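You operate a simulated robot arm through the tools that you are given. There is no shell and no other tool. Be economical: measure what you need, move in short steps, check, and stop when the job is done.

You run a simulated robot arm. Do the job below in one go: nothing can be reset, and whatever is moved stays where it is left.

## Task
Clamp the tile and gauge its warp: 1 mm goes in the green tray, more in the orange tray.
Fine: draw the wedge back and open the clamp before lifting the tile.
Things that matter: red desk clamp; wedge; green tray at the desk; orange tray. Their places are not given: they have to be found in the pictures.

It is judged by the outcome, as a careful person would: the job done as asked, and still so three seconds after it is handed in. It fails if anything else is knocked over, pushed out of place, dropped, spilled or broken.

## Robot
A 6-joint arm with a two-finger parallel gripper, fixed in place. Base frame: the origin is at the foot of the arm, x ahead of it, y to its left, z up; the work surface is at about z = 744. Units: mm, rad, N and s.
With the tool pointing down near the work surface it reaches from about 200 to 640 mm from the base axis. Its first joint turns from -1.152 to 1.152 rad. Payload 2.7 kg.
Tool frame: the origin (TCP) lies between the finger pads and is the grasp point; the fingertips stand 23 mm ahead of it; z points along the fingers, y is the line along which they close. The gripper opens to 94 mm. The fingers are 38 mm wide and 10 mm thick; the gripper's body (54 by 96 mm) begins 39 mm behind the TCP.
Orientation is that of the tool frame in the base frame, as [roll, pitch, yaw] about the fixed x, y, z axes, in that order (R = Rz(yaw) Ry(pitch) Rx(roll)). With the fingers straight down and closing along the base's y, the tool's x points along the base's -x, its y along +y and its z along -z.

## Interface
- The arm moves only by the tool drive_tool. Its argument "moves" is a list of rows, each a list of 6 numbers: the shift along the base's x, y, z in mm, then the turn, a rotation vector about the base's x, y, z in rad. In form: [[x, y, z, rx, ry, rz], ...]. A call has 1 to 20 rows; each row shifts and turns the commanded pose from where the row before left it. "hand" is the gripper command, from -1 (shut) to 1 (fully open), values between in proportion, set as the call begins (left out, the last holds). A row lasts 0.2 s, in which the tool goes at most 50 mm and 0.15 rad; a call with a longer step from one row to the next is refused whole, and so is a gripper value outside its range. A pose out of reach is approached as far as the arm can. The call stops where the force on the tool passes 70 N (or 10 N more than at its start, if that is more) or the arm is blocked; 0.2 s more then pass. The fingers move at their own pace (about 45 mm/s each) and stop on an object; they squeeze with about 42 N. The grip force told is the motor's: it shows also when the fingers shut on nothing. Time passes only in rows, and 0.2 s behind the last, so rows that do not move let the fingers close. The reply holds the time, the measured pose of the TCP, the force on the tool along the base axes, the opening and the grip force, in the units named above and with some noise.
- Cameras (640 x 400 px; columns grow to the right, rows downward): "scene" is fixed at [75, -416, 1398.6]; the picture's right is [0.78, -0.63, 0.00], its down [-0.29, -0.36, -0.88] and it looks along [0.56, 0.69, -0.47] (base axes); focal length 366 px, centre (320, 200). "wrist" rides on the gripper at [-39, 0, -44] in the tool frame; the picture's right is [0.00, -1.00, 0.00], its down [0.97, 0.00, -0.24] and it looks along [0.24, 0.00, 0.97] (tool axes); focal length 218 px, centre (320, 200).
- camera(camera): a new picture of that camera. The clock stands still meanwhile.
- probe_pixels(camera, pixels): for up to 12 pixels [column, row] of the newest picture of that camera ("zoom" is the newest enlarged one), the place [x, y, z] in the base frame of the surface seen there, good to about 2 mm, but the place of the scene camera against the robot may be out by one fixed shift of up to 25 mm in any direction. The clock stands still meanwhile.
- enlarge(camera, box): a new picture of the part [left, top, right, bottom] of that camera's present view, enlarged. The clock stands still meanwhile.
- finish_job(): hands the job in; it is judged then, once.

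Keep the steps short. Do not move on a guess: measure, check each grasp and each placing, and mend mistakes. In all there are 80 turns and 54 pictures (those below and enlarged ones count). Leave the gripper open and the arm clear of the work at the hand-in unless told otherwise, and finish with a single line.

The tools are called after ">>>" by a JSON object that holds its "api" and its "payload". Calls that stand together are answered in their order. drive_tool: Moves the arm, as the interface text tells. Its arguments: {"type":"object","properties":{"moves":{"type":"array"},"hand":{"type":"number"}},"required":["moves"]} The other tools are called the same way: camera (camera) takes a picture; probe_pixels (camera, pixels) gives the place of the surface under pixels of a picture; enlarge (camera, box) takes an enlarged picture of a part of a camera's view; finish_job () hands the job in.

At the start:

```text
clock: 0.0
tool_pos: [363.0, 75.6, 1267.1]
orientation: [-3.141, -0.003, -3.141]
wrist_force: [1.4, -0.2, -0.1]
finger_gap: 94.2
grasp_force: 0.1
```

scene: 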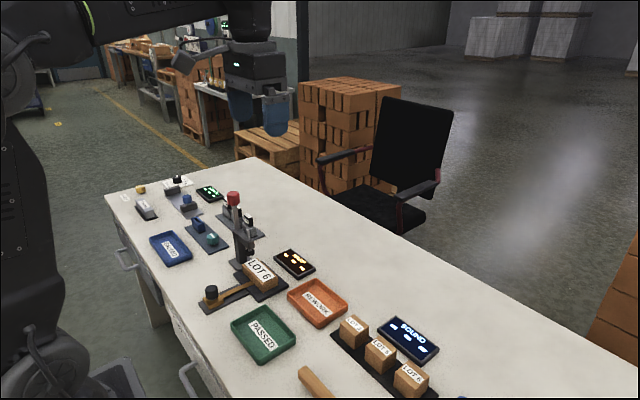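
wrist: 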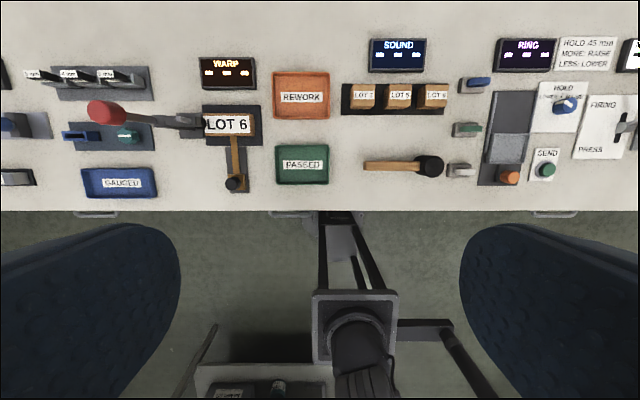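

I see the red-handled clamp at wrist (105,112), tile "LOT 6" at (229,125), the wedge below it at (235,165), and trays at (302,95) and (302,165). I'll take enlarged views next.

>>> {"api": "enlarge", "payload": {"camera": "wrist", "box": [0, 40, 350, 220]}}

>>> {"api": "enlarge", "payload": {"camera": "scene", "box": [100, 160, 360, 360]}}

>>> {"api": "probe_pixels", "payload": {"camera": "wrist", "pixels": [[105, 112], [160, 120], [195, 123], [229, 125], [235, 150], [233, 184], [302, 110], [302, 175], [228, 73], [120, 135], [75, 135], [120, 183]]}}

```text
1.83 times, centred on (175, 130) of wrist
```

zoom: 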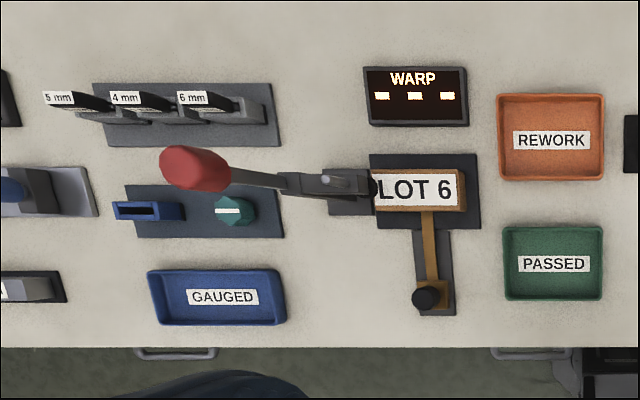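

```text
2.00 times, centred on (230, 260) of scene
```

zoom: 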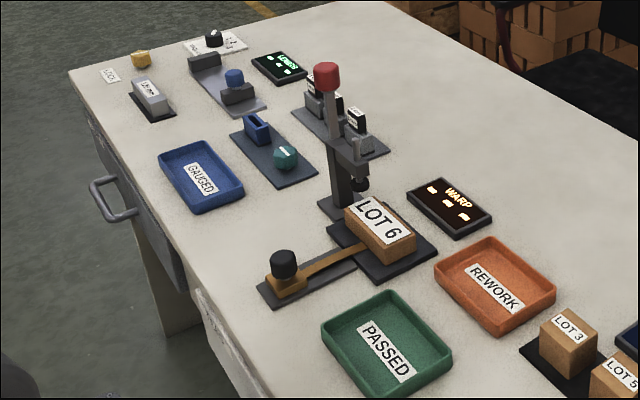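

```text
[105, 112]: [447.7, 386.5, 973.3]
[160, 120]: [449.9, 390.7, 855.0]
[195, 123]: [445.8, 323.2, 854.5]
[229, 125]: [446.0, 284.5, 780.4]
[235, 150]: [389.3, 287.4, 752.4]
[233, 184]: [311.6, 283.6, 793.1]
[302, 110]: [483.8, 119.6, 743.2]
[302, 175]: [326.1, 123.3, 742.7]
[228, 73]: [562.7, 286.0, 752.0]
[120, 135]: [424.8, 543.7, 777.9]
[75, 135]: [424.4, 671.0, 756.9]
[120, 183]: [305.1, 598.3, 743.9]
```

The clamp seems to stand at y≈345–390, with its arm above the tile. I need closer views of its lever and of the wedge, so I'll move nearer but stay high.

>>> {"api": "drive_tool", "payload": {"moves": [[5, 25, -30, 0, 0, 0], [5, 25, -30, 0, 0, 0], [5, 25, -30, 0, 0, 0], [5, 25, -30, 0, 0, 0], [5, 25, -30, 0, 0, 0], [5, 10, -10, 0, 0, 0]]}}

>>> {"api": "camera", "payload": {"camera": "wrist"}}

>>> {"api": "enlarge", "payload": {"camera": "scene", "box": [190, 180, 300, 320]}}

```text
clock: 1.4
tool_pos: [392.9, 213.8, 1106.2]
orientation: [3.141, 0.0, -3.141]
wrist_force: [0.4, 0.5, 0.7]
finger_gap: 94.0
grasp_force: 0.0
```

```text
49 pictures are left
```

wrist: 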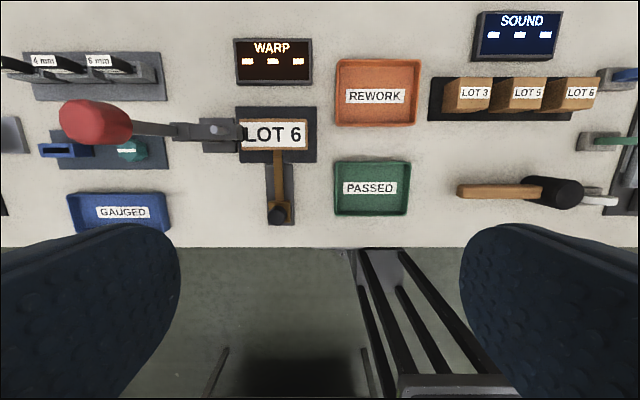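

```text
2.86 times, centred on (245, 250) of scene
```

zoom: 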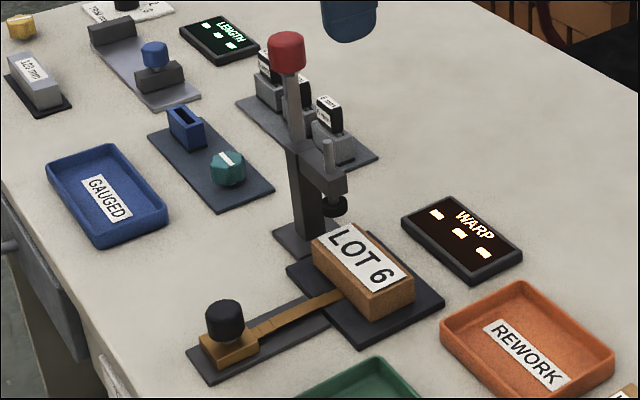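

The arm tip with its black pad hangs above the tile, so the clamp looks open. I'll measure the lever, pivot, arm, pad, knob and tile on the scene picture, and check the offset against the wrist camera.

>>> {"api": "probe_pixels", "payload": {"camera": "zoom", "pixels": [[287, 45], [292, 90], [296, 130], [300, 160], [330, 160], [335, 190], [338, 207], [305, 215], [375, 260], [225, 318], [240, 350], [300, 310]]}}

>>> {"api": "probe_pixels", "payload": {"camera": "wrist", "pixels": [[95, 120], [150, 128], [185, 131], [215, 128], [275, 133], [277, 214], [285, 207], [278, 170], [272, 190], [243, 137], [306, 133], [238, 128]]}}

```text
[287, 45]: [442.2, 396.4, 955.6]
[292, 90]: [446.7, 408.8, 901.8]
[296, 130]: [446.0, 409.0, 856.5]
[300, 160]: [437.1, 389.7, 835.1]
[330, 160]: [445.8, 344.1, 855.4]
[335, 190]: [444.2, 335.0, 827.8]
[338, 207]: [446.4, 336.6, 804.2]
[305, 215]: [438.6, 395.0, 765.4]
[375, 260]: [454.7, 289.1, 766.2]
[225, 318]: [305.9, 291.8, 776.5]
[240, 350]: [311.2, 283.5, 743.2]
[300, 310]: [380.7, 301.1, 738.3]
```

```text
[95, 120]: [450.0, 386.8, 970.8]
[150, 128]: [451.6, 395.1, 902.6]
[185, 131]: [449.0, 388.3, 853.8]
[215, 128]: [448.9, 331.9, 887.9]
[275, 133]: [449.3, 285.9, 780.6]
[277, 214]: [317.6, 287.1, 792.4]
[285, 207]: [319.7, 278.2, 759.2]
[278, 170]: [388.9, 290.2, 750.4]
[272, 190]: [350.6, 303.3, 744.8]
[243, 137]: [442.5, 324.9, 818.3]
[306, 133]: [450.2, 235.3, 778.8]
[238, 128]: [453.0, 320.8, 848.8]
```

Scene camera sits about 14 mm low against the wrist camera. I'll enlarge the clamp mechanism further to see which way its lever works.

>>> {"api": "enlarge", "payload": {"camera": "scene", "box": [220, 185, 270, 275]}}

>>> {"api": "enlarge", "payload": {"camera": "wrist", "box": [50, 80, 330, 250]}}

```text
4.44 times, centred on (245, 230) of scene
```

zoom: 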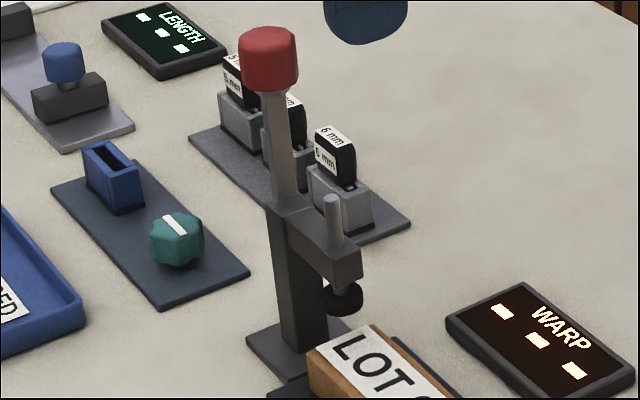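

```text
2.29 times, centred on (190, 165) of wrist
```

zoom: 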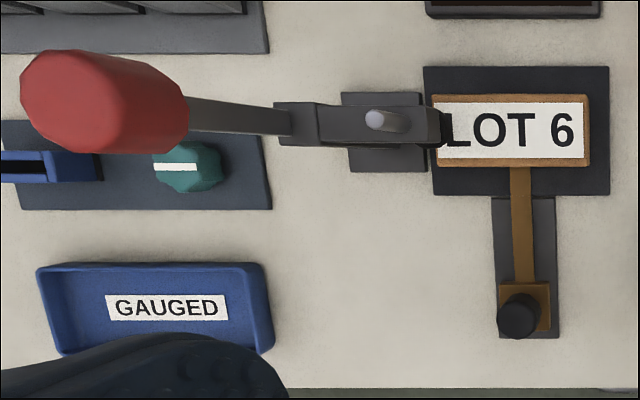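

The lever stands upright (knob at about [450, 393, 970], pivot near z≈855). I'll move above the knob with open fingers, so they can straddle it along y.

>>> {"api": "drive_tool", "payload": {"moves": [[14, 36, 0, 0, 0, 0], [14, 36, 0, 0, 0, 0], [14, 36, 0, 0, 0, 0], [14, 36, 0, 0, 0, 0], [1, 35, 0, 0, 0, 0], [0, 0, 0, 0, 0, 0]], "hand": 1}}

>>> {"api": "camera", "payload": {"camera": "wrist"}}

```text
clock: 2.8
tool_pos: [444.9, 387.4, 1106.7]
orientation: [-3.14, 0.0, 3.141]
wrist_force: [0.4, -0.3, -0.4]
finger_gap: 94.0
grasp_force: 0.1
```

```text
45 pictures are left
```

wrist: 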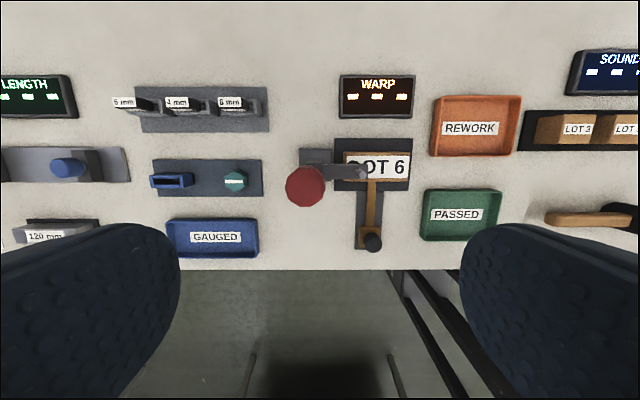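

>>> {"api": "probe_pixels", "payload": {"camera": "wrist", "pixels": [[305, 187], [289, 187], [321, 187], [305, 170], [305, 204], [362, 172], [346, 162], [408, 172], [372, 242], [371, 200], [378, 145], [378, 185]]}}

```text
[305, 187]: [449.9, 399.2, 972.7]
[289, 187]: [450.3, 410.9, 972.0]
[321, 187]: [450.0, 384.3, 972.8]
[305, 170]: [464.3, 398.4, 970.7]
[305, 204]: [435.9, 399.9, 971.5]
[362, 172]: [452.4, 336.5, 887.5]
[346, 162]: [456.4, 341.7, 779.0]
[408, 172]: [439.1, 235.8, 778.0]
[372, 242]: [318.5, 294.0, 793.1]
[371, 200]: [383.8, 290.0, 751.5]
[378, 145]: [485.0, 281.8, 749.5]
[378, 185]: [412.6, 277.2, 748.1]
```

Knob centre is (450, 399), about 32 mm across, top at 972. I'll come down so the fingers straddle it, tips at z≈937.

>>> {"api": "drive_tool", "payload": {"moves": [[5, 11.5, -20, 0, 0, 0], [0, 0, -40, 0, 0, 0], [0, 0, -40, 0, 0, 0], [0, 0, -30, 0, 0, 0], [0, 0, -16, 0, 0, 0]]}}

>>> {"api": "enlarge", "payload": {"camera": "scene", "box": [190, 150, 300, 280]}}

```text
clock: 4.0
tool_pos: [453.0, 401.9, 963.5]
orientation: [-3.141, 0.003, -3.141]
wrist_force: [-0.3, -0.6, -0.5]
finger_gap: 94.2
grasp_force: 0.1
```

```text
3.08 times, centred on (245, 215) of scene
```

zoom: 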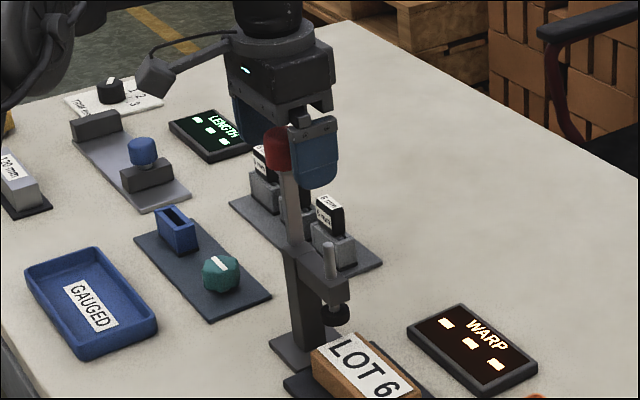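

The knob is straddled. I'll narrow the gap to about 42 mm and then nudge toward -y (over the tile), watching the force.

>>> {"api": "drive_tool", "payload": {"moves": [[-3, -3, 0, 0, 0, 0], [0, 0, 0, 0, 0, 0], [0, 0, 0, 0, 0, 0], [0, 0, 0, 0, 0, 0]], "hand": -0.1}}

>>> {"api": "drive_tool", "payload": {"moves": [[0, -5, 0, 0, 0, 0], [0, -4, 0, 0, 0, 0], [0, -4, 0, 0, 0, 0], [0, 0, 0, 0, 0, 0]]}}

```text
clock: 5.0
tool_pos: [451.0, 400.6, 962.5]
orientation: [3.14, 0.001, 3.141]
wrist_force: [-0.4, 0.4, -0.2]
finger_gap: 42.4
grasp_force: 0.0
```

```text
clock: 6.0
tool_pos: [450.7, 388.2, 961.5]
orientation: [3.137, 0.004, -3.14]
wrist_force: [1.3, 26.4, -1.1]
finger_gap: 53.7
grasp_force: 12.9
```

The knob didn't move toward -y: it gave 26 N of resistance and the finger yielded. I'll try +y instead, equally gently.

>>> {"api": "drive_tool", "payload": {"moves": [[0, 6, 0, 0, 0, 0], [0, 6, 0, 0, 0, 0], [0, 5, 0, 0, 0, 0], [0, 4, 0, 0, 0, 0], [0, 4, 0, 0, 0, 0], [0, 0, 0, 0, 0, 0]]}}

>>> {"api": "enlarge", "payload": {"camera": "scene", "box": [190, 150, 300, 280]}}

```text
clock: 7.4
tool_pos: [451.8, 411.5, 961.1]
orientation: [-3.14, -0.001, -3.141]
wrist_force: [1.8, -6.0, 0.7]
finger_gap: 44.9
grasp_force: 3.2
```

```text
3.08 times, centred on (245, 215) of scene
```

zoom: 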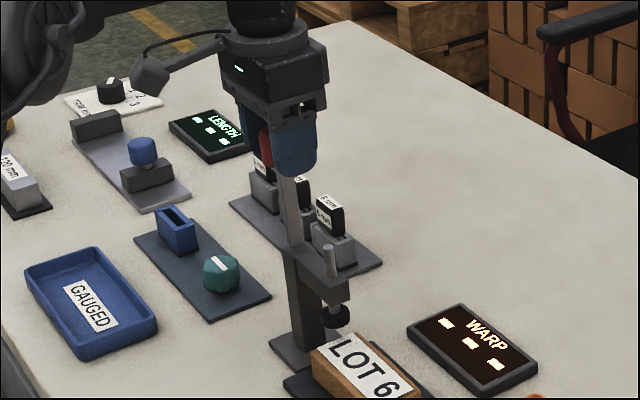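

It yields toward +y at only 6 N. I'll continue in +y along the arc in small steps, lowering a little as the lever swings about its pivot (y≈399, z≈855).

>>> {"api": "drive_tool", "payload": {"moves": [[0, 6, 0, 0, 0, 0], [0, 6, 0, 0, 0, 0], [0, 6, 0, 0, 0, 0], [0, 6, -1, 0, 0, 0], [0, 6, -2, 0, 0, 0], [0, 0, 0, 0, 0, 0]]}}

>>> {"api": "enlarge", "payload": {"camera": "scene", "box": [190, 150, 300, 280]}}

```text
clock: 8.8
tool_pos: [450.7, 441.3, 957.9]
orientation: [3.141, 0.0, -3.141]
wrist_force: [0.8, -0.7, 0.1]
finger_gap: 43.5
grasp_force: 35.5
```

```text
3.08 times, centred on (245, 215) of scene
```

zoom: 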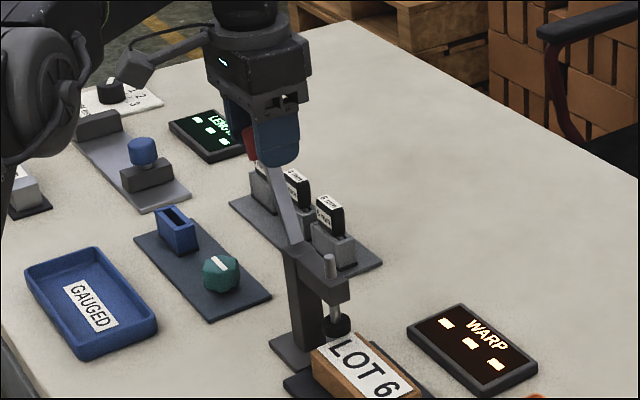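

The spindle comes down as the lever swings to +y. The knob now jams between the fingers because of its tilt, so I'll open and rise, then look at how far it has gone.

>>> {"api": "drive_tool", "payload": {"moves": [[0, 0, 0, 0, 0, 0], [0, -2, 0, 0, 0, 0], [0, 0, 0, 0, 0, 0], [0, 0, 25, 0, 0, 0], [0, 0, 35, 0, 0, 0], [0, -30, 10, 0, 0, 0]], "hand": 0.6}}

>>> {"api": "camera", "payload": {"camera": "wrist"}}

>>> {"api": "enlarge", "payload": {"camera": "scene", "box": [210, 200, 280, 290]}}

```text
clock: 10.2
tool_pos: [459.2, 424.1, 1026.8]
orientation: [-3.14, 0.0, 3.141]
wrist_force: [0.6, -1.8, -0.8]
finger_gap: 75.2
grasp_force: 0.1
out of reach, approached as far as the arm can: row 6
```

```text
41 pictures are left
```

wrist: 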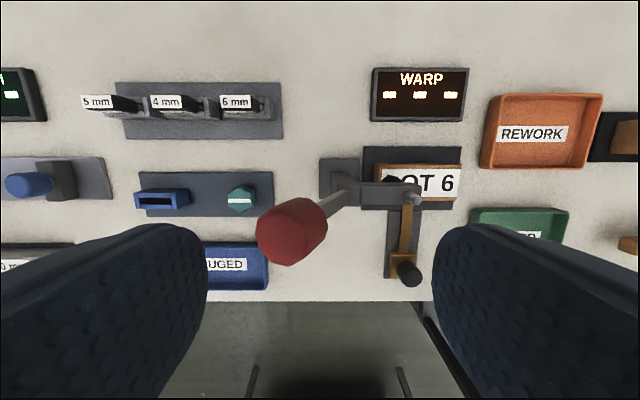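

```text
4.44 times, centred on (245, 245) of scene
```

zoom: 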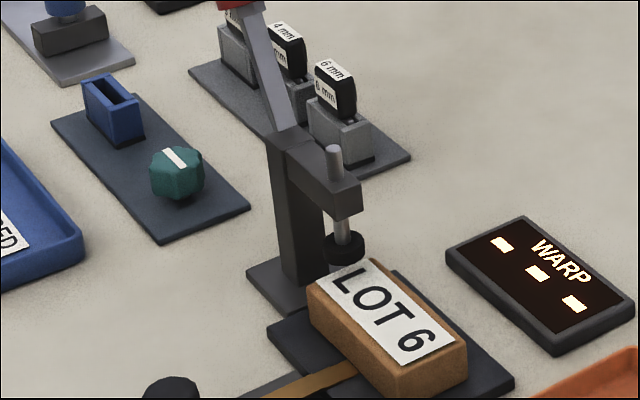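

The lever stays where it was left, about halfway; the pad still hangs over the tile. I'll measure the knob's new place and the pad.

>>> {"api": "probe_pixels", "payload": {"camera": "wrist", "pixels": [[283, 231], [305, 205], [310, 228], [340, 200], [348, 185], [290, 260], [413, 197], [407, 272]]}}

>>> {"api": "probe_pixels", "payload": {"camera": "zoom", "pixels": [[345, 250], [350, 265], [333, 155], [395, 310], [275, 95], [290, 125]]}}

>>> {"api": "drive_tool", "payload": {"moves": [[0, 0, 0, 0, 0, 0]]}}

```text
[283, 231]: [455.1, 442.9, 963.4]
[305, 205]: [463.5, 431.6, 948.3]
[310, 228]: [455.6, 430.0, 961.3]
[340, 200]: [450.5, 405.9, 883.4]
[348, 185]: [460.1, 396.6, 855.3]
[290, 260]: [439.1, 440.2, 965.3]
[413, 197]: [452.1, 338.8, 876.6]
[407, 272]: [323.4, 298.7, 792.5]
```

```text
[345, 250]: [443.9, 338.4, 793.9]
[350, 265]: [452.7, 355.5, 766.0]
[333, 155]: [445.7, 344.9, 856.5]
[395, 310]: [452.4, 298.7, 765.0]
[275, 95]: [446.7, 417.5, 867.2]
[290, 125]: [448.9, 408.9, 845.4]
```

```text
clock: 10.6
tool_pos: [460.7, 424.1, 1027.9]
orientation: [3.14, 0.0, 3.141]
wrist_force: [-0.7, 0.1, 0.8]
finger_gap: 75.0
grasp_force: 0.0
```

The spindle has dropped 11 mm and needs about 20 mm more, so the lever must swing to about 1 rad. To keep reach I'll push with closed fingers, tilted outward, from the -y side. First I move to -y and close.

>>> {"api": "drive_tool", "payload": {"moves": [[0, -30, 0, 0, 0, 0], [0, -30, 0, 0, 0, 0], [0, 0, 0, 0, 0, 0], [0, 0, 0, 0, 0, 0], [0, 0, 0, 0, 0, 0]], "hand": -1}}

```text
clock: 11.8
tool_pos: [451.0, 351.5, 1026.4]
orientation: [3.141, -0.001, 3.141]
wrist_force: [0.3, 0.0, -0.5]
finger_gap: 0.0
grasp_force: 34.4
```

Closed and clear. Now I tilt 0.45 rad about x so the fingers point outward, then come down beside the lever shaft (TCP near [451, 390, 938]).

>>> {"api": "drive_tool", "payload": {"moves": [[0, 0, 0, 0.15, 0, 0], [0, 0, 0, 0.15, 0, 0], [0, 0, 0, 0.15, 0, 0], [0, 15, -30, 0, 0, 0], [0, 10, -30, 0, 0, 0], [0, 10, -28, 0, 0, 0], [0, 0, 0, 0, 0, 0]]}}

>>> {"api": "enlarge", "payload": {"camera": "scene", "box": [190, 150, 300, 280]}}

```text
clock: 13.4
tool_pos: [449.2, 382.8, 938.2]
orientation: [2.692, 0.002, 3.14]
wrist_force: [-1.2, 0.3, 0.1]
finger_gap: 0.0
grasp_force: 41.9
```

```text
3.08 times, centred on (245, 215) of scene
```

zoom: 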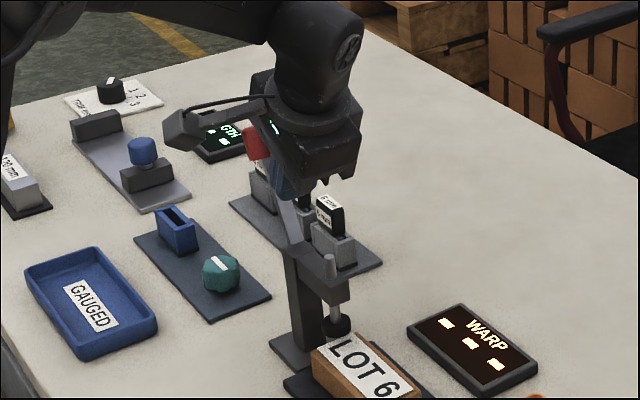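

The fingers are beside the shaft, tilted correctly. Now I push along the arc toward +y and down.

>>> {"api": "drive_tool", "payload": {"moves": [[0, 7, 0, 0, 0, 0], [0, 7, 0, 0, 0, 0], [0, 7, -1, 0, 0, 0], [0, 6, -3, 0, 0, 0], [0, 6, -4, 0, 0, 0], [0, 6, -5, 0, 0, 0], [0, 0, 0, 0, 0, 0]]}}

>>> {"api": "enlarge", "payload": {"camera": "scene", "box": [190, 150, 300, 280]}}

```text
clock: 15.0
tool_pos: [450.5, 423.9, 926.4]
orientation: [2.691, 0.001, 3.14]
wrist_force: [-0.6, -0.2, -0.4]
finger_gap: 0.0
grasp_force: 41.3
```

```text
3.08 times, centred on (245, 215) of scene
```

zoom: 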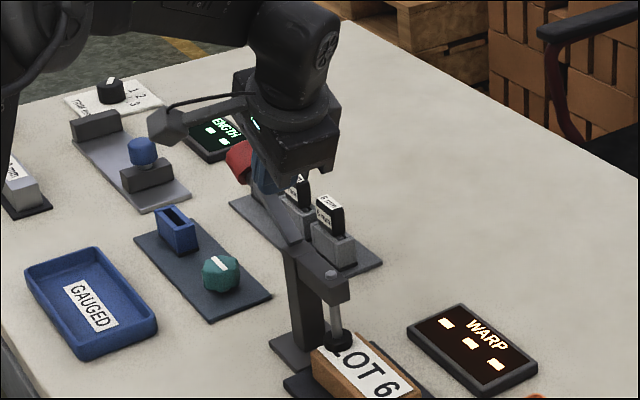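

The pad is nearly on the tile. I'll continue along the arc in smaller steps.

>>> {"api": "drive_tool", "payload": {"moves": [[0, 3, -3, 0, 0, 0], [0, 3, -3, 0, 0, 0], [0, 3, -4, 0, 0, 0], [0, 3, -4, 0, 0, 0], [0, 2, -4, 0, 0, 0], [0, 0, 0, 0, 0, 0]]}}

>>> {"api": "enlarge", "payload": {"camera": "scene", "box": [220, 200, 280, 290]}}

```text
clock: 16.4
tool_pos: [451.0, 435.4, 911.7]
orientation: [2.69, 0.004, -3.141]
wrist_force: [-17.6, -27.4, 34.3]
finger_gap: 0.0
grasp_force: 42.2
```

```text
4.44 times, centred on (250, 245) of scene
```

zoom: 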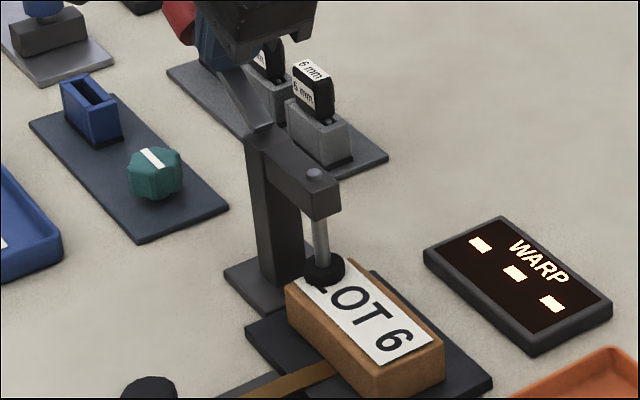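

Resistance is up to about 45 N and the pad sits on the tile. I'll push a little more to see whether it is the end stop, then back off.

>>> {"api": "drive_tool", "payload": {"moves": [[0, 1, -2, 0, 0, 0], [0, 0, 0, 0, 0, 0]]}}

```text
clock: 17.0
tool_pos: [451.6, 434.2, 911.2]
orientation: [2.689, 0.003, 3.14]
wrist_force: [-21.2, -45.0, 44.1]
finger_gap: 0.1
grasp_force: 41.8
```

It's at its stop: no more travel with the force rising. I'll back the fingers off and look at whether it holds.

>>> {"api": "drive_tool", "payload": {"moves": [[0, -8, 8, 0, 0, 0], [0, -20, 20, 0, 0, 0], [0, -40, 30, 0, 0, 0], [0, -40, 30, -0.15, 0, 0], [0, -30, 10, -0.15, 0, 0], [0, -20, 0, -0.15, 0, 0], [0, 0, 0, 0, 0, 0]]}}

>>> {"api": "camera", "payload": {"camera": "wrist"}}

>>> {"api": "enlarge", "payload": {"camera": "scene", "box": [190, 180, 300, 320]}}

```text
clock: 18.6
tool_pos: [449.9, 278.3, 1005.0]
orientation: [-3.14, 0.002, -3.141]
wrist_force: [-0.9, -0.9, -0.9]
finger_gap: 0.0
grasp_force: 42.0
```

```text
36 pictures are left
```

wrist: 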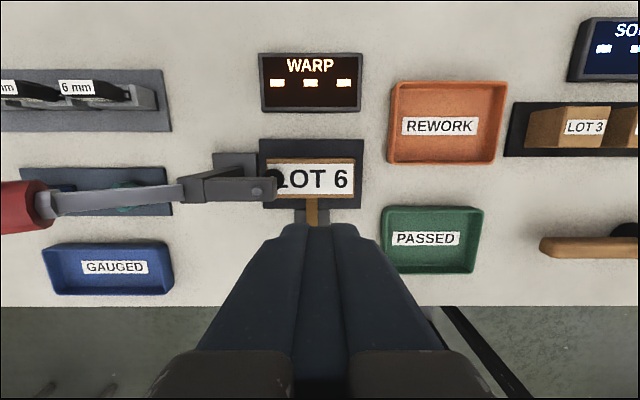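

```text
2.86 times, centred on (245, 250) of scene
```

zoom: 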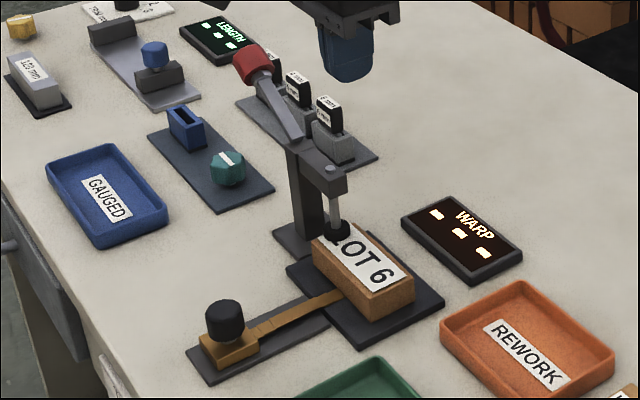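

The clamp holds with its pad on the tile's left end. Now the wedge: I'll move above its black knob, near (320, 287), with the fingers open.

>>> {"api": "drive_tool", "payload": {"moves": [[-35, 3, 0, 0, 0, 0], [-35, 3, -20, 0, 0, 0], [-35, 3, -30, 0, 0, 0], [-27, 0, -30, 0, 0, 0], [0, 0, 0, 0, 0, 0]], "hand": 0}}

>>> {"api": "camera", "payload": {"camera": "wrist"}}

```text
clock: 19.8
tool_pos: [316.7, 286.0, 926.6]
orientation: [-3.141, 0.001, 3.14]
wrist_force: [-0.6, 0.2, -0.1]
finger_gap: 47.0
grasp_force: 0.0
```

```text
34 pictures are left
```

wrist: 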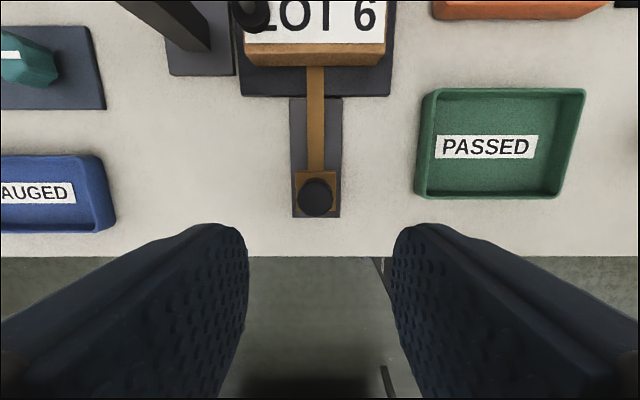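

>>> {"api": "probe_pixels", "payload": {"camera": "wrist", "pixels": [[316, 196], [298, 196], [334, 196], [316, 182], [316, 212], [298, 175], [333, 178], [316, 160], [316, 100], [316, 57], [316, 72], [255, 14]]}}

>>> {"api": "enlarge", "payload": {"camera": "wrist", "box": [240, 40, 400, 230]}}

```text
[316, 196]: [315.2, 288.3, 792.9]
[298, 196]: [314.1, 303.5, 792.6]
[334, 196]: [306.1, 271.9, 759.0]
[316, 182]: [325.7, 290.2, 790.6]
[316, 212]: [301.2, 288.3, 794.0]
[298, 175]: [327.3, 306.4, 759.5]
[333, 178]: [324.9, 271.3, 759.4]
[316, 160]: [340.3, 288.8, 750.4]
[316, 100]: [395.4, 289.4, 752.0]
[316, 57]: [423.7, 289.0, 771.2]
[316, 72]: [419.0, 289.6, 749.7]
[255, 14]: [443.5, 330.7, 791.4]
```

```text
2.11 times, centred on (320, 135) of wrist
```

zoom: 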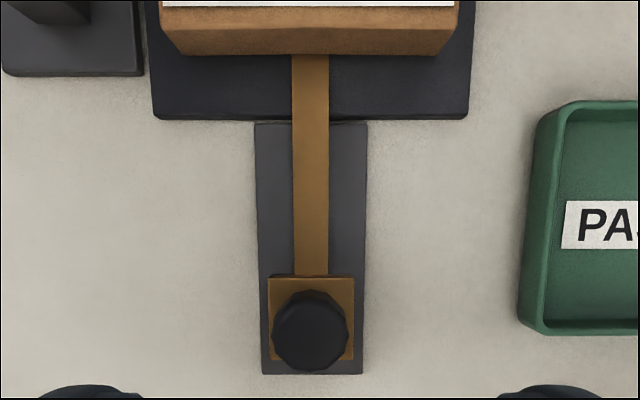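

Knob centre (315, 288.5), about 28 mm across, top 793; the block under it is at 759. I'll descend so TCP z = 787 and the tips stay 4 mm above the block, then close on the knob.

>>> {"api": "drive_tool", "payload": {"moves": [[-1.5, 2.5, -40, 0, 0, 0], [0, 0, -40, 0, 0, 0], [0, 0, -40, 0, 0, 0], [0, 0, -19.5, 0, 0, 0], [0, 0, 0, 0, 0, 0]]}}

>>> {"api": "drive_tool", "payload": {"moves": [[0, 0, 0, 0, 0, 0], [0, 0, 0, 0, 0, 0], [0, 0, 0, 0, 0, 0]], "hand": -1}}

```text
clock: 21.0
tool_pos: [317.6, 291.4, 784.9]
orientation: [3.141, -0.001, -3.141]
wrist_force: [0.4, -0.3, 0.1]
finger_gap: 47.0
grasp_force: 0.0
```

```text
clock: 21.8
tool_pos: [317.8, 289.9, 784.5]
orientation: [-3.139, -0.003, 3.14]
wrist_force: [3.8, -22.9, 3.9]
finger_gap: 31.2
grasp_force: 45.4
```

I hold the knob (gap 31 mm), with a sideways load of 23 N. I'll ease y by -1.5 mm and start pushing in +x slowly.

>>> {"api": "drive_tool", "payload": {"moves": [[0, -1.5, 0, 0, 0, 0], [2, 0, 0, 0, 0, 0], [2, 0, 0, 0, 0, 0], [2, 0, 0, 0, 0, 0], [0, 0, 0, 0, 0, 0]]}}

```text
clock: 23.0
tool_pos: [323.3, 290.2, 783.8]
orientation: [-3.139, -0.002, 3.139]
wrist_force: [-0.7, -11.7, -25.5]
finger_gap: 31.4
grasp_force: 45.0
```

It moved 5.7 mm with almost no x force. There's a downward load of 25 N, so I'll ease z by -1.5 and y by -1 and continue.

>>> {"api": "drive_tool", "payload": {"moves": [[0, -1, -1.5, 0, 0, 0], [2, 0, 0, 0, 0, 0], [2, 0, 0, 0, 0, 0], [2, 0, 0, 0, 0, 0], [2, 0, 0, 0, 0, 0], [0, 0, 0, 0, 0, 0]]}}

>>> {"api": "enlarge", "payload": {"camera": "scene", "box": [190, 200, 300, 320]}}

```text
clock: 24.4
tool_pos: [331.6, 290.5, 783.5]
orientation: [3.138, 0.003, 3.141]
wrist_force: [-0.1, 7.9, -4.9]
finger_gap: 31.5
grasp_force: 45.1
```

```text
3.33 times, centred on (245, 260) of scene
```

zoom: 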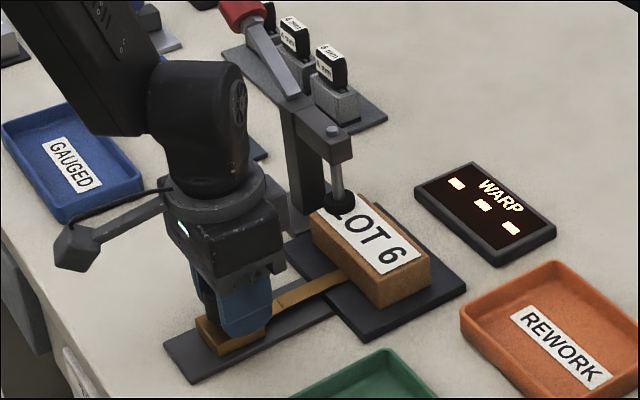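

The wedge slides freely in +x and the display still shows dashes. I'll push further, watching the x force.

>>> {"api": "drive_tool", "payload": {"moves": [[2, 0, 0, 0, 0, 0], [2, 0, 0, 0, 0, 0], [2, 0, 0, 0, 0, 0], [2, 0, 0, 0, 0, 0], [2, 0, 0, 0, 0, 0], [2, 0, 0, 0, 0, 0], [0, 0, 0, 0, 0, 0]]}}

>>> {"api": "enlarge", "payload": {"camera": "scene", "box": [190, 200, 300, 320]}}

```text
clock: 26.0
tool_pos: [344.1, 290.1, 784.1]
orientation: [3.14, 0.003, -3.141]
wrist_force: [0.3, 12.6, 14.8]
finger_gap: 31.3
grasp_force: 45.3
```

```text
3.33 times, centred on (245, 260) of scene
```

zoom: 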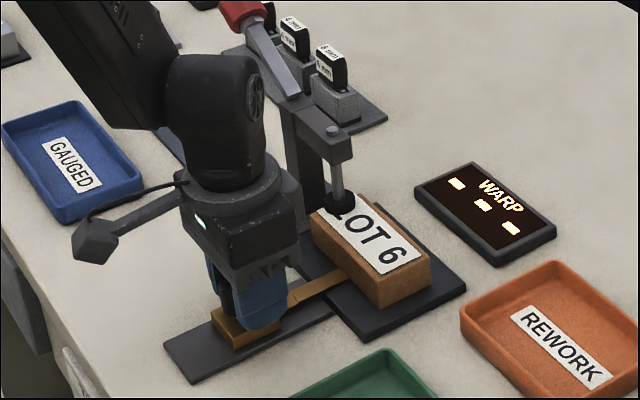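

Still free. Continuing in +x, with small easing in y (+1) and z (+0.5).

>>> {"api": "drive_tool", "payload": {"moves": [[2, 0.6, 0.5, 0, 0, 0], [2, 0, 0, 0, 0, 0], [2, 0, 0, 0, 0, 0], [2, 0, 0, 0, 0, 0], [2, 0, 0, 0, 0, 0], [0, 0, 0, 0, 0, 0]]}}

>>> {"api": "enlarge", "payload": {"camera": "scene", "box": [190, 200, 300, 320]}}

```text
clock: 27.4
tool_pos: [354.3, 290.5, 785.1]
orientation: [-3.141, 0.001, -3.141]
wrist_force: [-1.9, 7.3, 6.0]
finger_gap: 31.3
grasp_force: 45.1
```

```text
3.33 times, centred on (245, 260) of scene
```

zoom: 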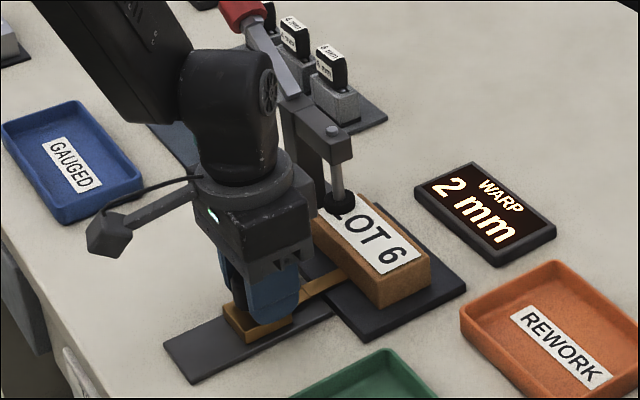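

The display reads "2 mm". I'll push 2 mm more gently to check the wedge is seated and the reading steady.

>>> {"api": "drive_tool", "payload": {"moves": [[1, 0, 0, 0, 0, 0], [1, 0, 0, 0, 0, 0], [0, 0, 0, 0, 0, 0]]}}

>>> {"api": "enlarge", "payload": {"camera": "scene", "box": [190, 200, 300, 320]}}

```text
clock: 28.2
tool_pos: [354.2, 290.4, 784.0]
orientation: [-3.141, -0.001, 3.141]
wrist_force: [-21.3, 18.1, 0.9]
finger_gap: 31.5
grasp_force: 45.1
```

```text
3.33 times, centred on (245, 260) of scene
```

zoom: 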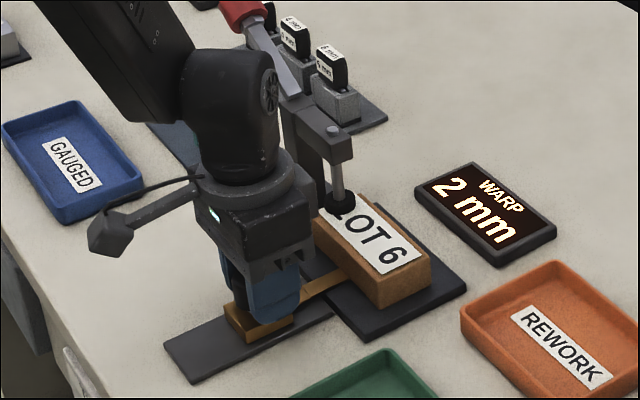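

It's jammed (21 N, no travel) and the reading holds at 2 mm, so the tile goes in the orange REWORK tray. Now I draw the wedge back fully to x≈317.

>>> {"api": "drive_tool", "payload": {"moves": [[-3, 0.5, 0, 0, 0, 0], [-4, 0, 0, 0, 0, 0], [-4, 0, 0, 0, 0, 0], [-4, 0, 0, 0, 0, 0], [-4, 0, 0, 0, 0, 0], [-4, 0, 0, 0, 0, 0], [-4, 0, 0, 0, 0, 0], [-4, 0, 0, 0, 0, 0], [-4, 0, 0, 0, 0, 0], [-3, 0, 0, 0, 0, 0], [0, 0, 0, 0, 0, 0]]}}

>>> {"api": "enlarge", "payload": {"camera": "scene", "box": [190, 200, 300, 320]}}

```text
clock: 30.6
tool_pos: [317.6, 290.2, 785.1]
orientation: [-3.141, 0.003, 3.141]
wrist_force: [6.6, 7.6, -0.8]
finger_gap: 31.5
grasp_force: 44.8
```

```text
3.33 times, centred on (245, 260) of scene
```

zoom: 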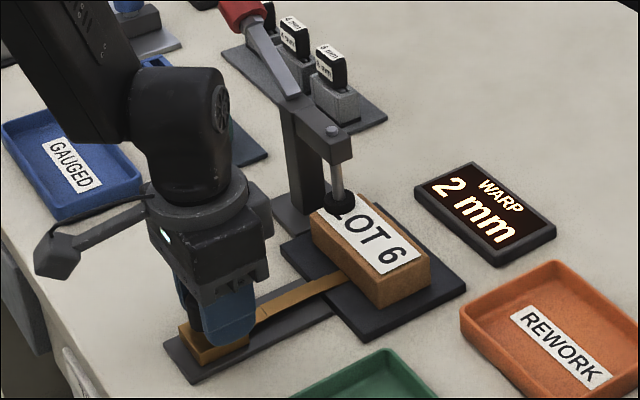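

The wedge is drawn back to its start stop. I release the knob, rise straight up, and go to view the clamp lever.

>>> {"api": "drive_tool", "payload": {"moves": [[0, 0, 0, 0, 0, 0], [0, 0, 0, 0, 0, 0], [0, 0, 20, 0, 0, 0], [0, 0, 50, 0, 0, 0], [0, 0, 50, 0, 0, 0], [0, 0, 50, 0, 0, 0], [0, 0, 50, 0, 0, 0], [35, 20, 10, 0, 0, 0], [35, 20, 0, 0, 0, 0], [35, 20, 0, 0, 0, 0], [25, 15, 0, 0, 0, 0], [0, 0, 0, 0, 0, 0]], "hand": 0.3}}

>>> {"api": "camera", "payload": {"camera": "wrist"}}

```text
clock: 33.2
tool_pos: [446.4, 361.3, 1013.3]
orientation: [-3.141, 0.0, 3.141]
wrist_force: [0.1, 0.4, 0.3]
finger_gap: 61.3
grasp_force: 0.1
```

```text
27 pictures are left
```

wrist: 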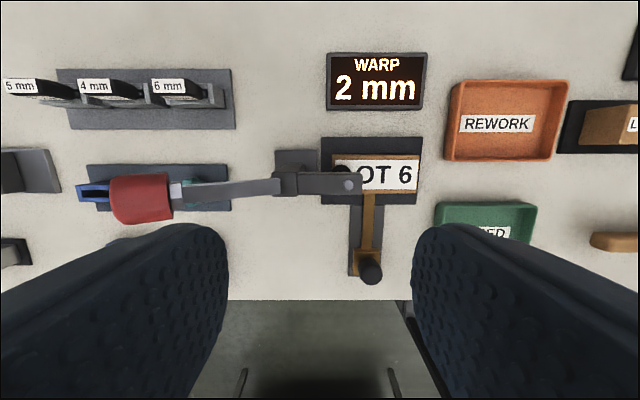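

>>> {"api": "probe_pixels", "payload": {"camera": "wrist", "pixels": [[140, 198], [113, 198], [165, 195], [182, 192], [210, 191], [240, 189], [270, 187], [347, 184], [340, 168]]}}

```text
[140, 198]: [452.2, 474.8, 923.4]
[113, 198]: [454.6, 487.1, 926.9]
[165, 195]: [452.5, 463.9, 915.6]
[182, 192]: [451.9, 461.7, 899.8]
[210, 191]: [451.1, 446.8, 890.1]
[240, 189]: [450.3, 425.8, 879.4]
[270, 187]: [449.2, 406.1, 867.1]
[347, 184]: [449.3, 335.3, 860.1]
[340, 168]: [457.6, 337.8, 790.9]
```

The lever shaft rises at about 30° outward and the knob centre is near (451, 482, 908). To open it I'll turn the gripper 90° so it closes along x, tilt it square to the lever, and take hold of the knob. First the turn and tilt in free air.

>>> {"api": "drive_tool", "payload": {"moves": [[0, 0, 0, 0, 0, 0.1428], [0, 0, 0, 0, 0, 0.1428], [0, 0, 0, 0, 0, 0.1428], [0, 0, 0, 0, 0, 0.1428], [0, 0, 0, 0, 0, 0.1428], [0, 0, 0, 0, 0, 0.1428], [0, 0, 0, 0, 0, 0.1428], [0, 0, 0, 0, 0, 0.1428], [0, 0, 0, 0, 0, 0.1428], [0, 0, 0, 0, 0, 0.1428], [0, 0, 0, 0, 0, 0.1428], [0, 0, 0, 0.13, 0, 0], [0, 0, 0, 0.13, 0, 0], [0, 0, 0, 0.13, 0, 0], [0, 0, 0, 0.13, 0, 0], [0, 0, 0, 0, 0, 0]], "hand": 0.1}}

```text
clock: 36.6
tool_pos: [448.1, 364.1, 1015.2]
orientation: [-3.141, 0.521, -1.57]
wrist_force: [-0.3, 0.0, 0.0]
finger_gap: 51.7
grasp_force: 0.0
```

The orientation is as wanted: fingers point (0, 0.5, -0.87). I move to the pre-grasp point 70 mm back from the knob and look.

>>> {"api": "drive_tool", "payload": {"moves": [[1, 26, -17, 0, 0, 0], [1, 26, -17, 0, 0, 0], [1, 25, -19, 0, 0, 0], [0, 0, 0, 0, 0, 0]]}}

>>> {"api": "camera", "payload": {"camera": "wrist"}}

```text
clock: 37.6
tool_pos: [452.8, 443.0, 960.5]
orientation: [3.141, 0.52, -1.57]
wrist_force: [0.6, 0.1, -0.1]
finger_gap: 51.7
grasp_force: 0.0
```

```text
26 pictures are left
```

wrist: 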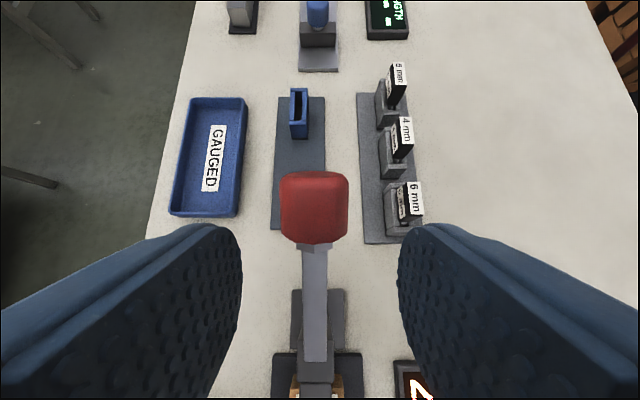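

The knob (314, 205) lies squarely between the fingers. I advance along the finger direction and close on it.

>>> {"api": "drive_tool", "payload": {"moves": [[-1, 11, -19, 0, 0, 0], [-1, 11, -19, 0, 0, 0], [0, 11, -19, 0, 0, 0], [0, 0, 0, 0, 0, 0]]}}

>>> {"api": "drive_tool", "payload": {"moves": [[0, 0, 0, 0, 0, 0], [0, 0, 0, 0, 0, 0], [0, 0, 0, 0, 0, 0]], "hand": -1}}

```text
clock: 38.6
tool_pos: [448.8, 477.1, 904.5]
orientation: [-3.139, 0.524, -1.571]
wrist_force: [0.8, 0.5, 0.1]
finger_gap: 51.8
grasp_force: 0.0
```

```text
clock: 39.4
tool_pos: [448.8, 475.9, 903.5]
orientation: [-3.138, 0.522, -1.571]
wrist_force: [13.7, 3.0, -3.8]
finger_gap: 33.8
grasp_force: 44.8
```

I hold the knob (gap 34 mm). Now I swing it back up along the arc around the pivot, turning the tool with the lever.

>>> {"api": "drive_tool", "payload": {"moves": [[0.8, -5.2, 7.4, 0.1, 0, 0], [0, -5.9, 6.8, 0.1, 0, 0], [0, -6.6, 6.3, 0.1, 0, 0], [0, -7.2, 5.6, 0.1, 0, 0], [0, -7.7, 4.8, 0.1, 0, 0], [0, 0, 0, 0, 0, 0]]}}

>>> {"api": "enlarge", "payload": {"camera": "scene", "box": [190, 150, 300, 290]}}

```text
clock: 40.8
tool_pos: [449.1, 443.6, 937.9]
orientation: [-3.139, 1.026, -1.572]
wrist_force: [8.1, 8.1, 16.6]
finger_gap: 34.4
grasp_force: 45.6
```

```text
2.86 times, centred on (245, 220) of scene
```

zoom: 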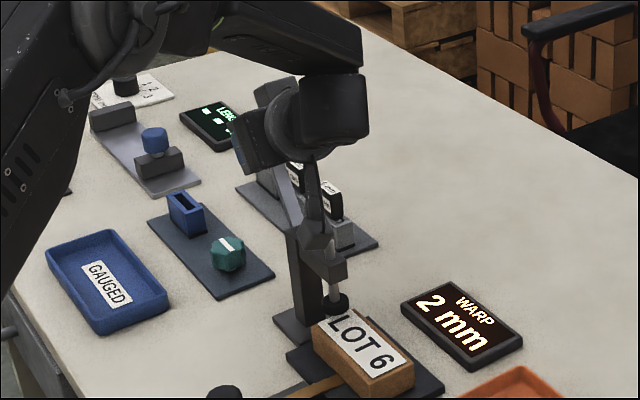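

The spindle is rising and forces are small. I'll continue to the upright stop.

>>> {"api": "drive_tool", "payload": {"moves": [[0.5, -8.1, 4, 0.07, 0, 0], [0, -8.5, 3.2, 0.07, 0, 0], [0, -8.8, 2.4, 0.07, 0, 0], [0, -9, 1.4, 0.07, 0, 0], [0, -7, 0.5, 0.07, 0, 0], [0, 0, 0, 0, 0, 0]]}}

>>> {"api": "enlarge", "payload": {"camera": "scene", "box": [190, 150, 300, 290]}}

```text
clock: 42.2
tool_pos: [450.4, 402.1, 947.6]
orientation: [3.139, 1.371, -1.567]
wrist_force: [-14.5, 8.4, 13.1]
finger_gap: 33.9
grasp_force: 45.5
```

```text
2.86 times, centred on (245, 220) of scene
```

zoom: 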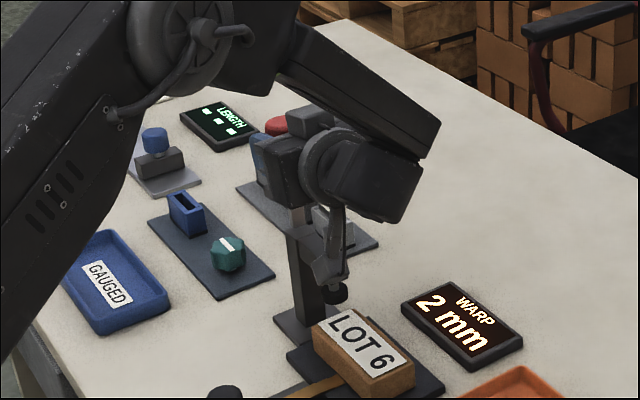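

The lever is nearly upright. I'll nudge 4 mm more in -y to reach the stop and then open the fingers.

>>> {"api": "drive_tool", "payload": {"moves": [[0, -2, 0, 0, 0, 0], [0, -2, 0, 0, 0, 0], [0, 0, 0, 0, 0, 0]]}}

>>> {"api": "drive_tool", "payload": {"moves": [[0, 0, 0, 0, 0, 0], [0, 0, 0, 0, 0, 0], [0, 0, 0, 0, 0, 0]], "hand": 0.3}}

```text
clock: 43.0
tool_pos: [450.0, 398.4, 947.8]
orientation: [3.141, 1.371, -1.568]
wrist_force: [-13.6, 9.1, 9.1]
finger_gap: 34.0
grasp_force: 44.8
```

```text
clock: 43.8
tool_pos: [451.0, 396.9, 947.7]
orientation: [3.137, 1.37, -1.575]
wrist_force: [0.2, 0.1, 0.3]
finger_gap: 61.1
grasp_force: 0.1
```

The grip is free and the lever upright. I retreat up and back, then level the tool to point straight down (keeping its x-closing orientation, which suits the tile).

>>> {"api": "drive_tool", "payload": {"moves": [[0, -15, 8, 0, 0, 0], [0, -25, 15, 0, 0, 0], [0, -25, 20, 0, 0, 0], [0, -20, 20, -0.1, 0, 0], [0, -10, 10, -0.15, 0, 0], [0, -10, 0, -0.15, 0, 0], [0, -10, 0, -0.15, 0, 0], [0, -10, 0, -0.15, 0, 0], [0, -5, 0, -0.15, 0, 0], [0, 0, 0, -0.15, 0, 0], [0, 0, 0, -0.15, 0, 0], [0, 0, 0, -0.15, 0, 0], [0, 0, 0, -0.07, 0, 0], [0, 0, 0, 0, 0, 0]]}}

>>> {"api": "camera", "payload": {"camera": "wrist"}}

>>> {"api": "enlarge", "payload": {"camera": "scene", "box": [190, 180, 300, 320]}}

```text
clock: 46.8
tool_pos: [450.5, 267.2, 1020.2]
orientation: [-3.141, 0.0, -1.572]
wrist_force: [0.5, 0.5, -0.1]
finger_gap: 61.4
grasp_force: 0.1
```

```text
23 pictures are left
```

wrist: 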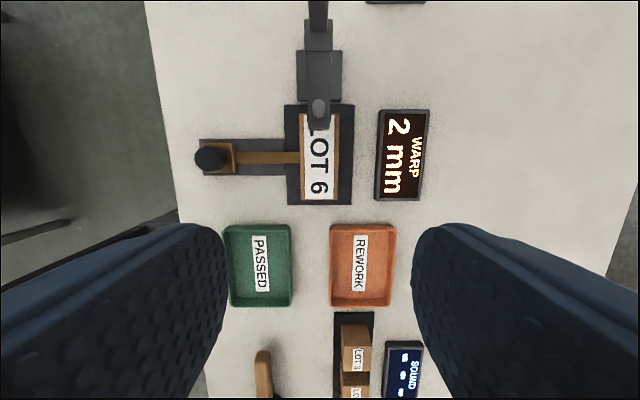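

```text
2.86 times, centred on (245, 250) of scene
```

zoom: 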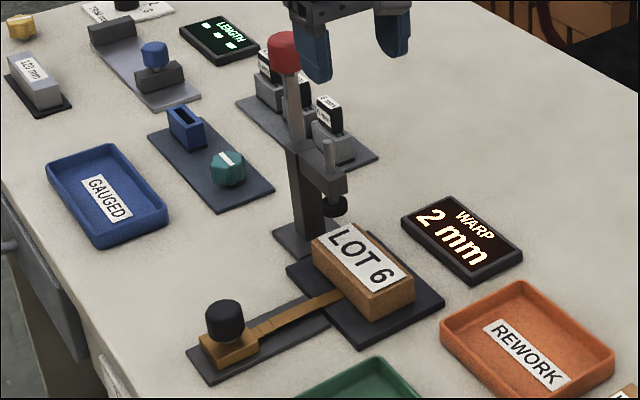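

The clamp is open as at the start and the wedge is withdrawn. I measure the tile's edges, the clamp arm's end and the orange tray.

>>> {"api": "probe_pixels", "payload": {"camera": "wrist", "pixels": [[303, 165], [337, 165], [320, 197], [320, 185], [318, 127], [318, 120], [336, 265], [390, 265], [362, 229], [362, 302], [362, 265], [312, 190]]}}

>>> {"api": "enlarge", "payload": {"camera": "wrist", "box": [270, 90, 430, 320]}}

```text
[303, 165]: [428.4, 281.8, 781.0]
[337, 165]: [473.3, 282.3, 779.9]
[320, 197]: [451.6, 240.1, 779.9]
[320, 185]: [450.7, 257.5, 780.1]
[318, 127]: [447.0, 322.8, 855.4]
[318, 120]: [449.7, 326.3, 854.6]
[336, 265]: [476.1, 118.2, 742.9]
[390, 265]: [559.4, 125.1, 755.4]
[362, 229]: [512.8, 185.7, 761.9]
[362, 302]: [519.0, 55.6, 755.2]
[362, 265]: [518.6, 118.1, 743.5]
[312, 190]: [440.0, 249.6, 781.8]
```

```text
1.74 times, centred on (350, 205) of wrist
```

zoom: 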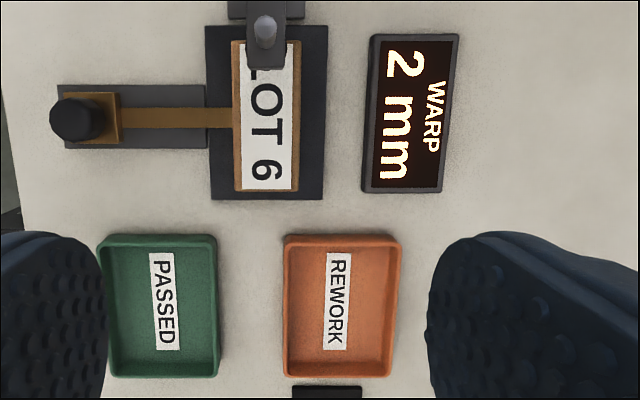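

Tile spans x≈425–477, y≈236–342, top 780; orange tray's inside is about x 475–559, y 58–184, centre (517, 120). The clamp arm ends at y≈320, so I'll grasp at y = 262 to keep clear of it. Descending first to z≈830.

>>> {"api": "drive_tool", "payload": {"moves": [[0, -5, -45, 0, 0, 0], [0, 0, -45, 0, 0, 0], [0, 0, -45, 0, 0, 0], [0, 0, -35, 0, 0, 0], [0, 0, -20, 0, 0, 0], [0, 0, 0, 0, 0, 0]], "hand": 0.45}}

>>> {"api": "enlarge", "payload": {"camera": "scene", "box": [190, 180, 300, 320]}}

>>> {"api": "camera", "payload": {"camera": "wrist"}}

```text
clock: 48.2
tool_pos: [450.1, 262.9, 831.5]
orientation: [-3.142, 0.002, -1.57]
wrist_force: [0.4, 0.2, -0.1]
finger_gap: 68.0
grasp_force: 0.1
```

```text
2.86 times, centred on (245, 250) of scene
```

zoom: 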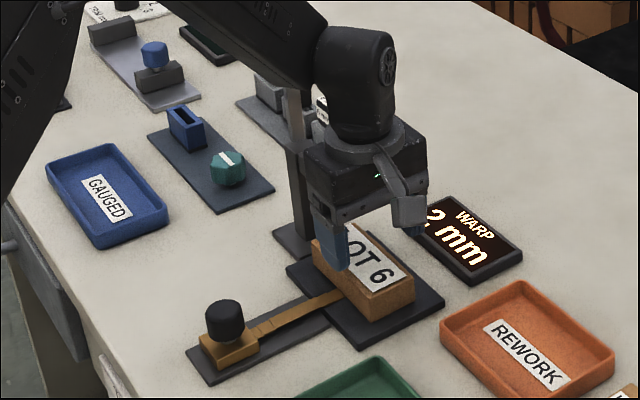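

```text
19 pictures are left
```

wrist: 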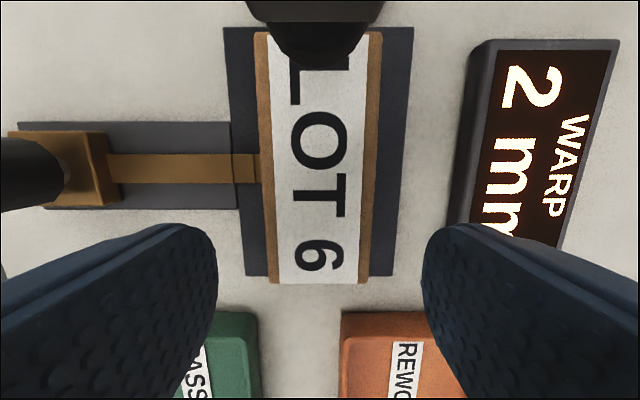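

The tile is centred between the fingers (cols 265–378 around 320) and forces are nil. I'll lower the last 48 mm and close.

>>> {"api": "drive_tool", "payload": {"moves": [[0, -1, -15, 0, 0, 0], [0, 0, -15, 0, 0, 0], [0, 0, -12, 0, 0, 0], [0, 0, -7, 0, 0, 0], [0, 0, 0, 0, 0, 0]]}}

>>> {"api": "drive_tool", "payload": {"moves": [[0, 0, 0, 0, 0, 0], [0, 0, 0, 0, 0, 0], [0, 0, 0, 0, 0, 0]], "hand": -1}}

```text
clock: 49.4
tool_pos: [450.9, 261.1, 782.0]
orientation: [3.141, 0.002, -1.57]
wrist_force: [-0.3, -0.8, 0.2]
finger_gap: 68.3
grasp_force: 0.0
```

```text
clock: 50.2
tool_pos: [451.1, 260.7, 780.7]
orientation: [-3.141, 0.003, -1.571]
wrist_force: [0.4, -0.8, -0.2]
finger_gap: 49.8
grasp_force: 41.8
```

Gripped at 50 mm. I lift 10 mm, then look before drawing it out from under the pad.

>>> {"api": "drive_tool", "payload": {"moves": [[0, 0, 5, 0, 0, 0], [0, 0, 5, 0, 0, 0], [0, 0, 0, 0, 0, 0]]}}

>>> {"api": "enlarge", "payload": {"camera": "scene", "box": [200, 200, 310, 320]}}

```text
clock: 51.0
tool_pos: [450.6, 262.9, 791.9]
orientation: [3.141, 0.003, -1.57]
wrist_force: [0.2, 0.1, -1.9]
finger_gap: 49.6
grasp_force: 42.3
```

```text
3.33 times, centred on (255, 260) of scene
```

zoom: 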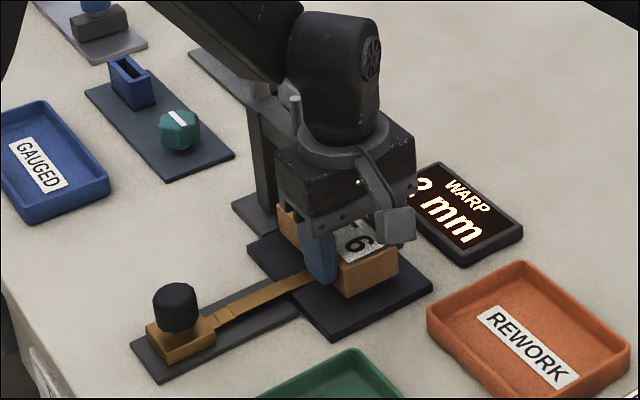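

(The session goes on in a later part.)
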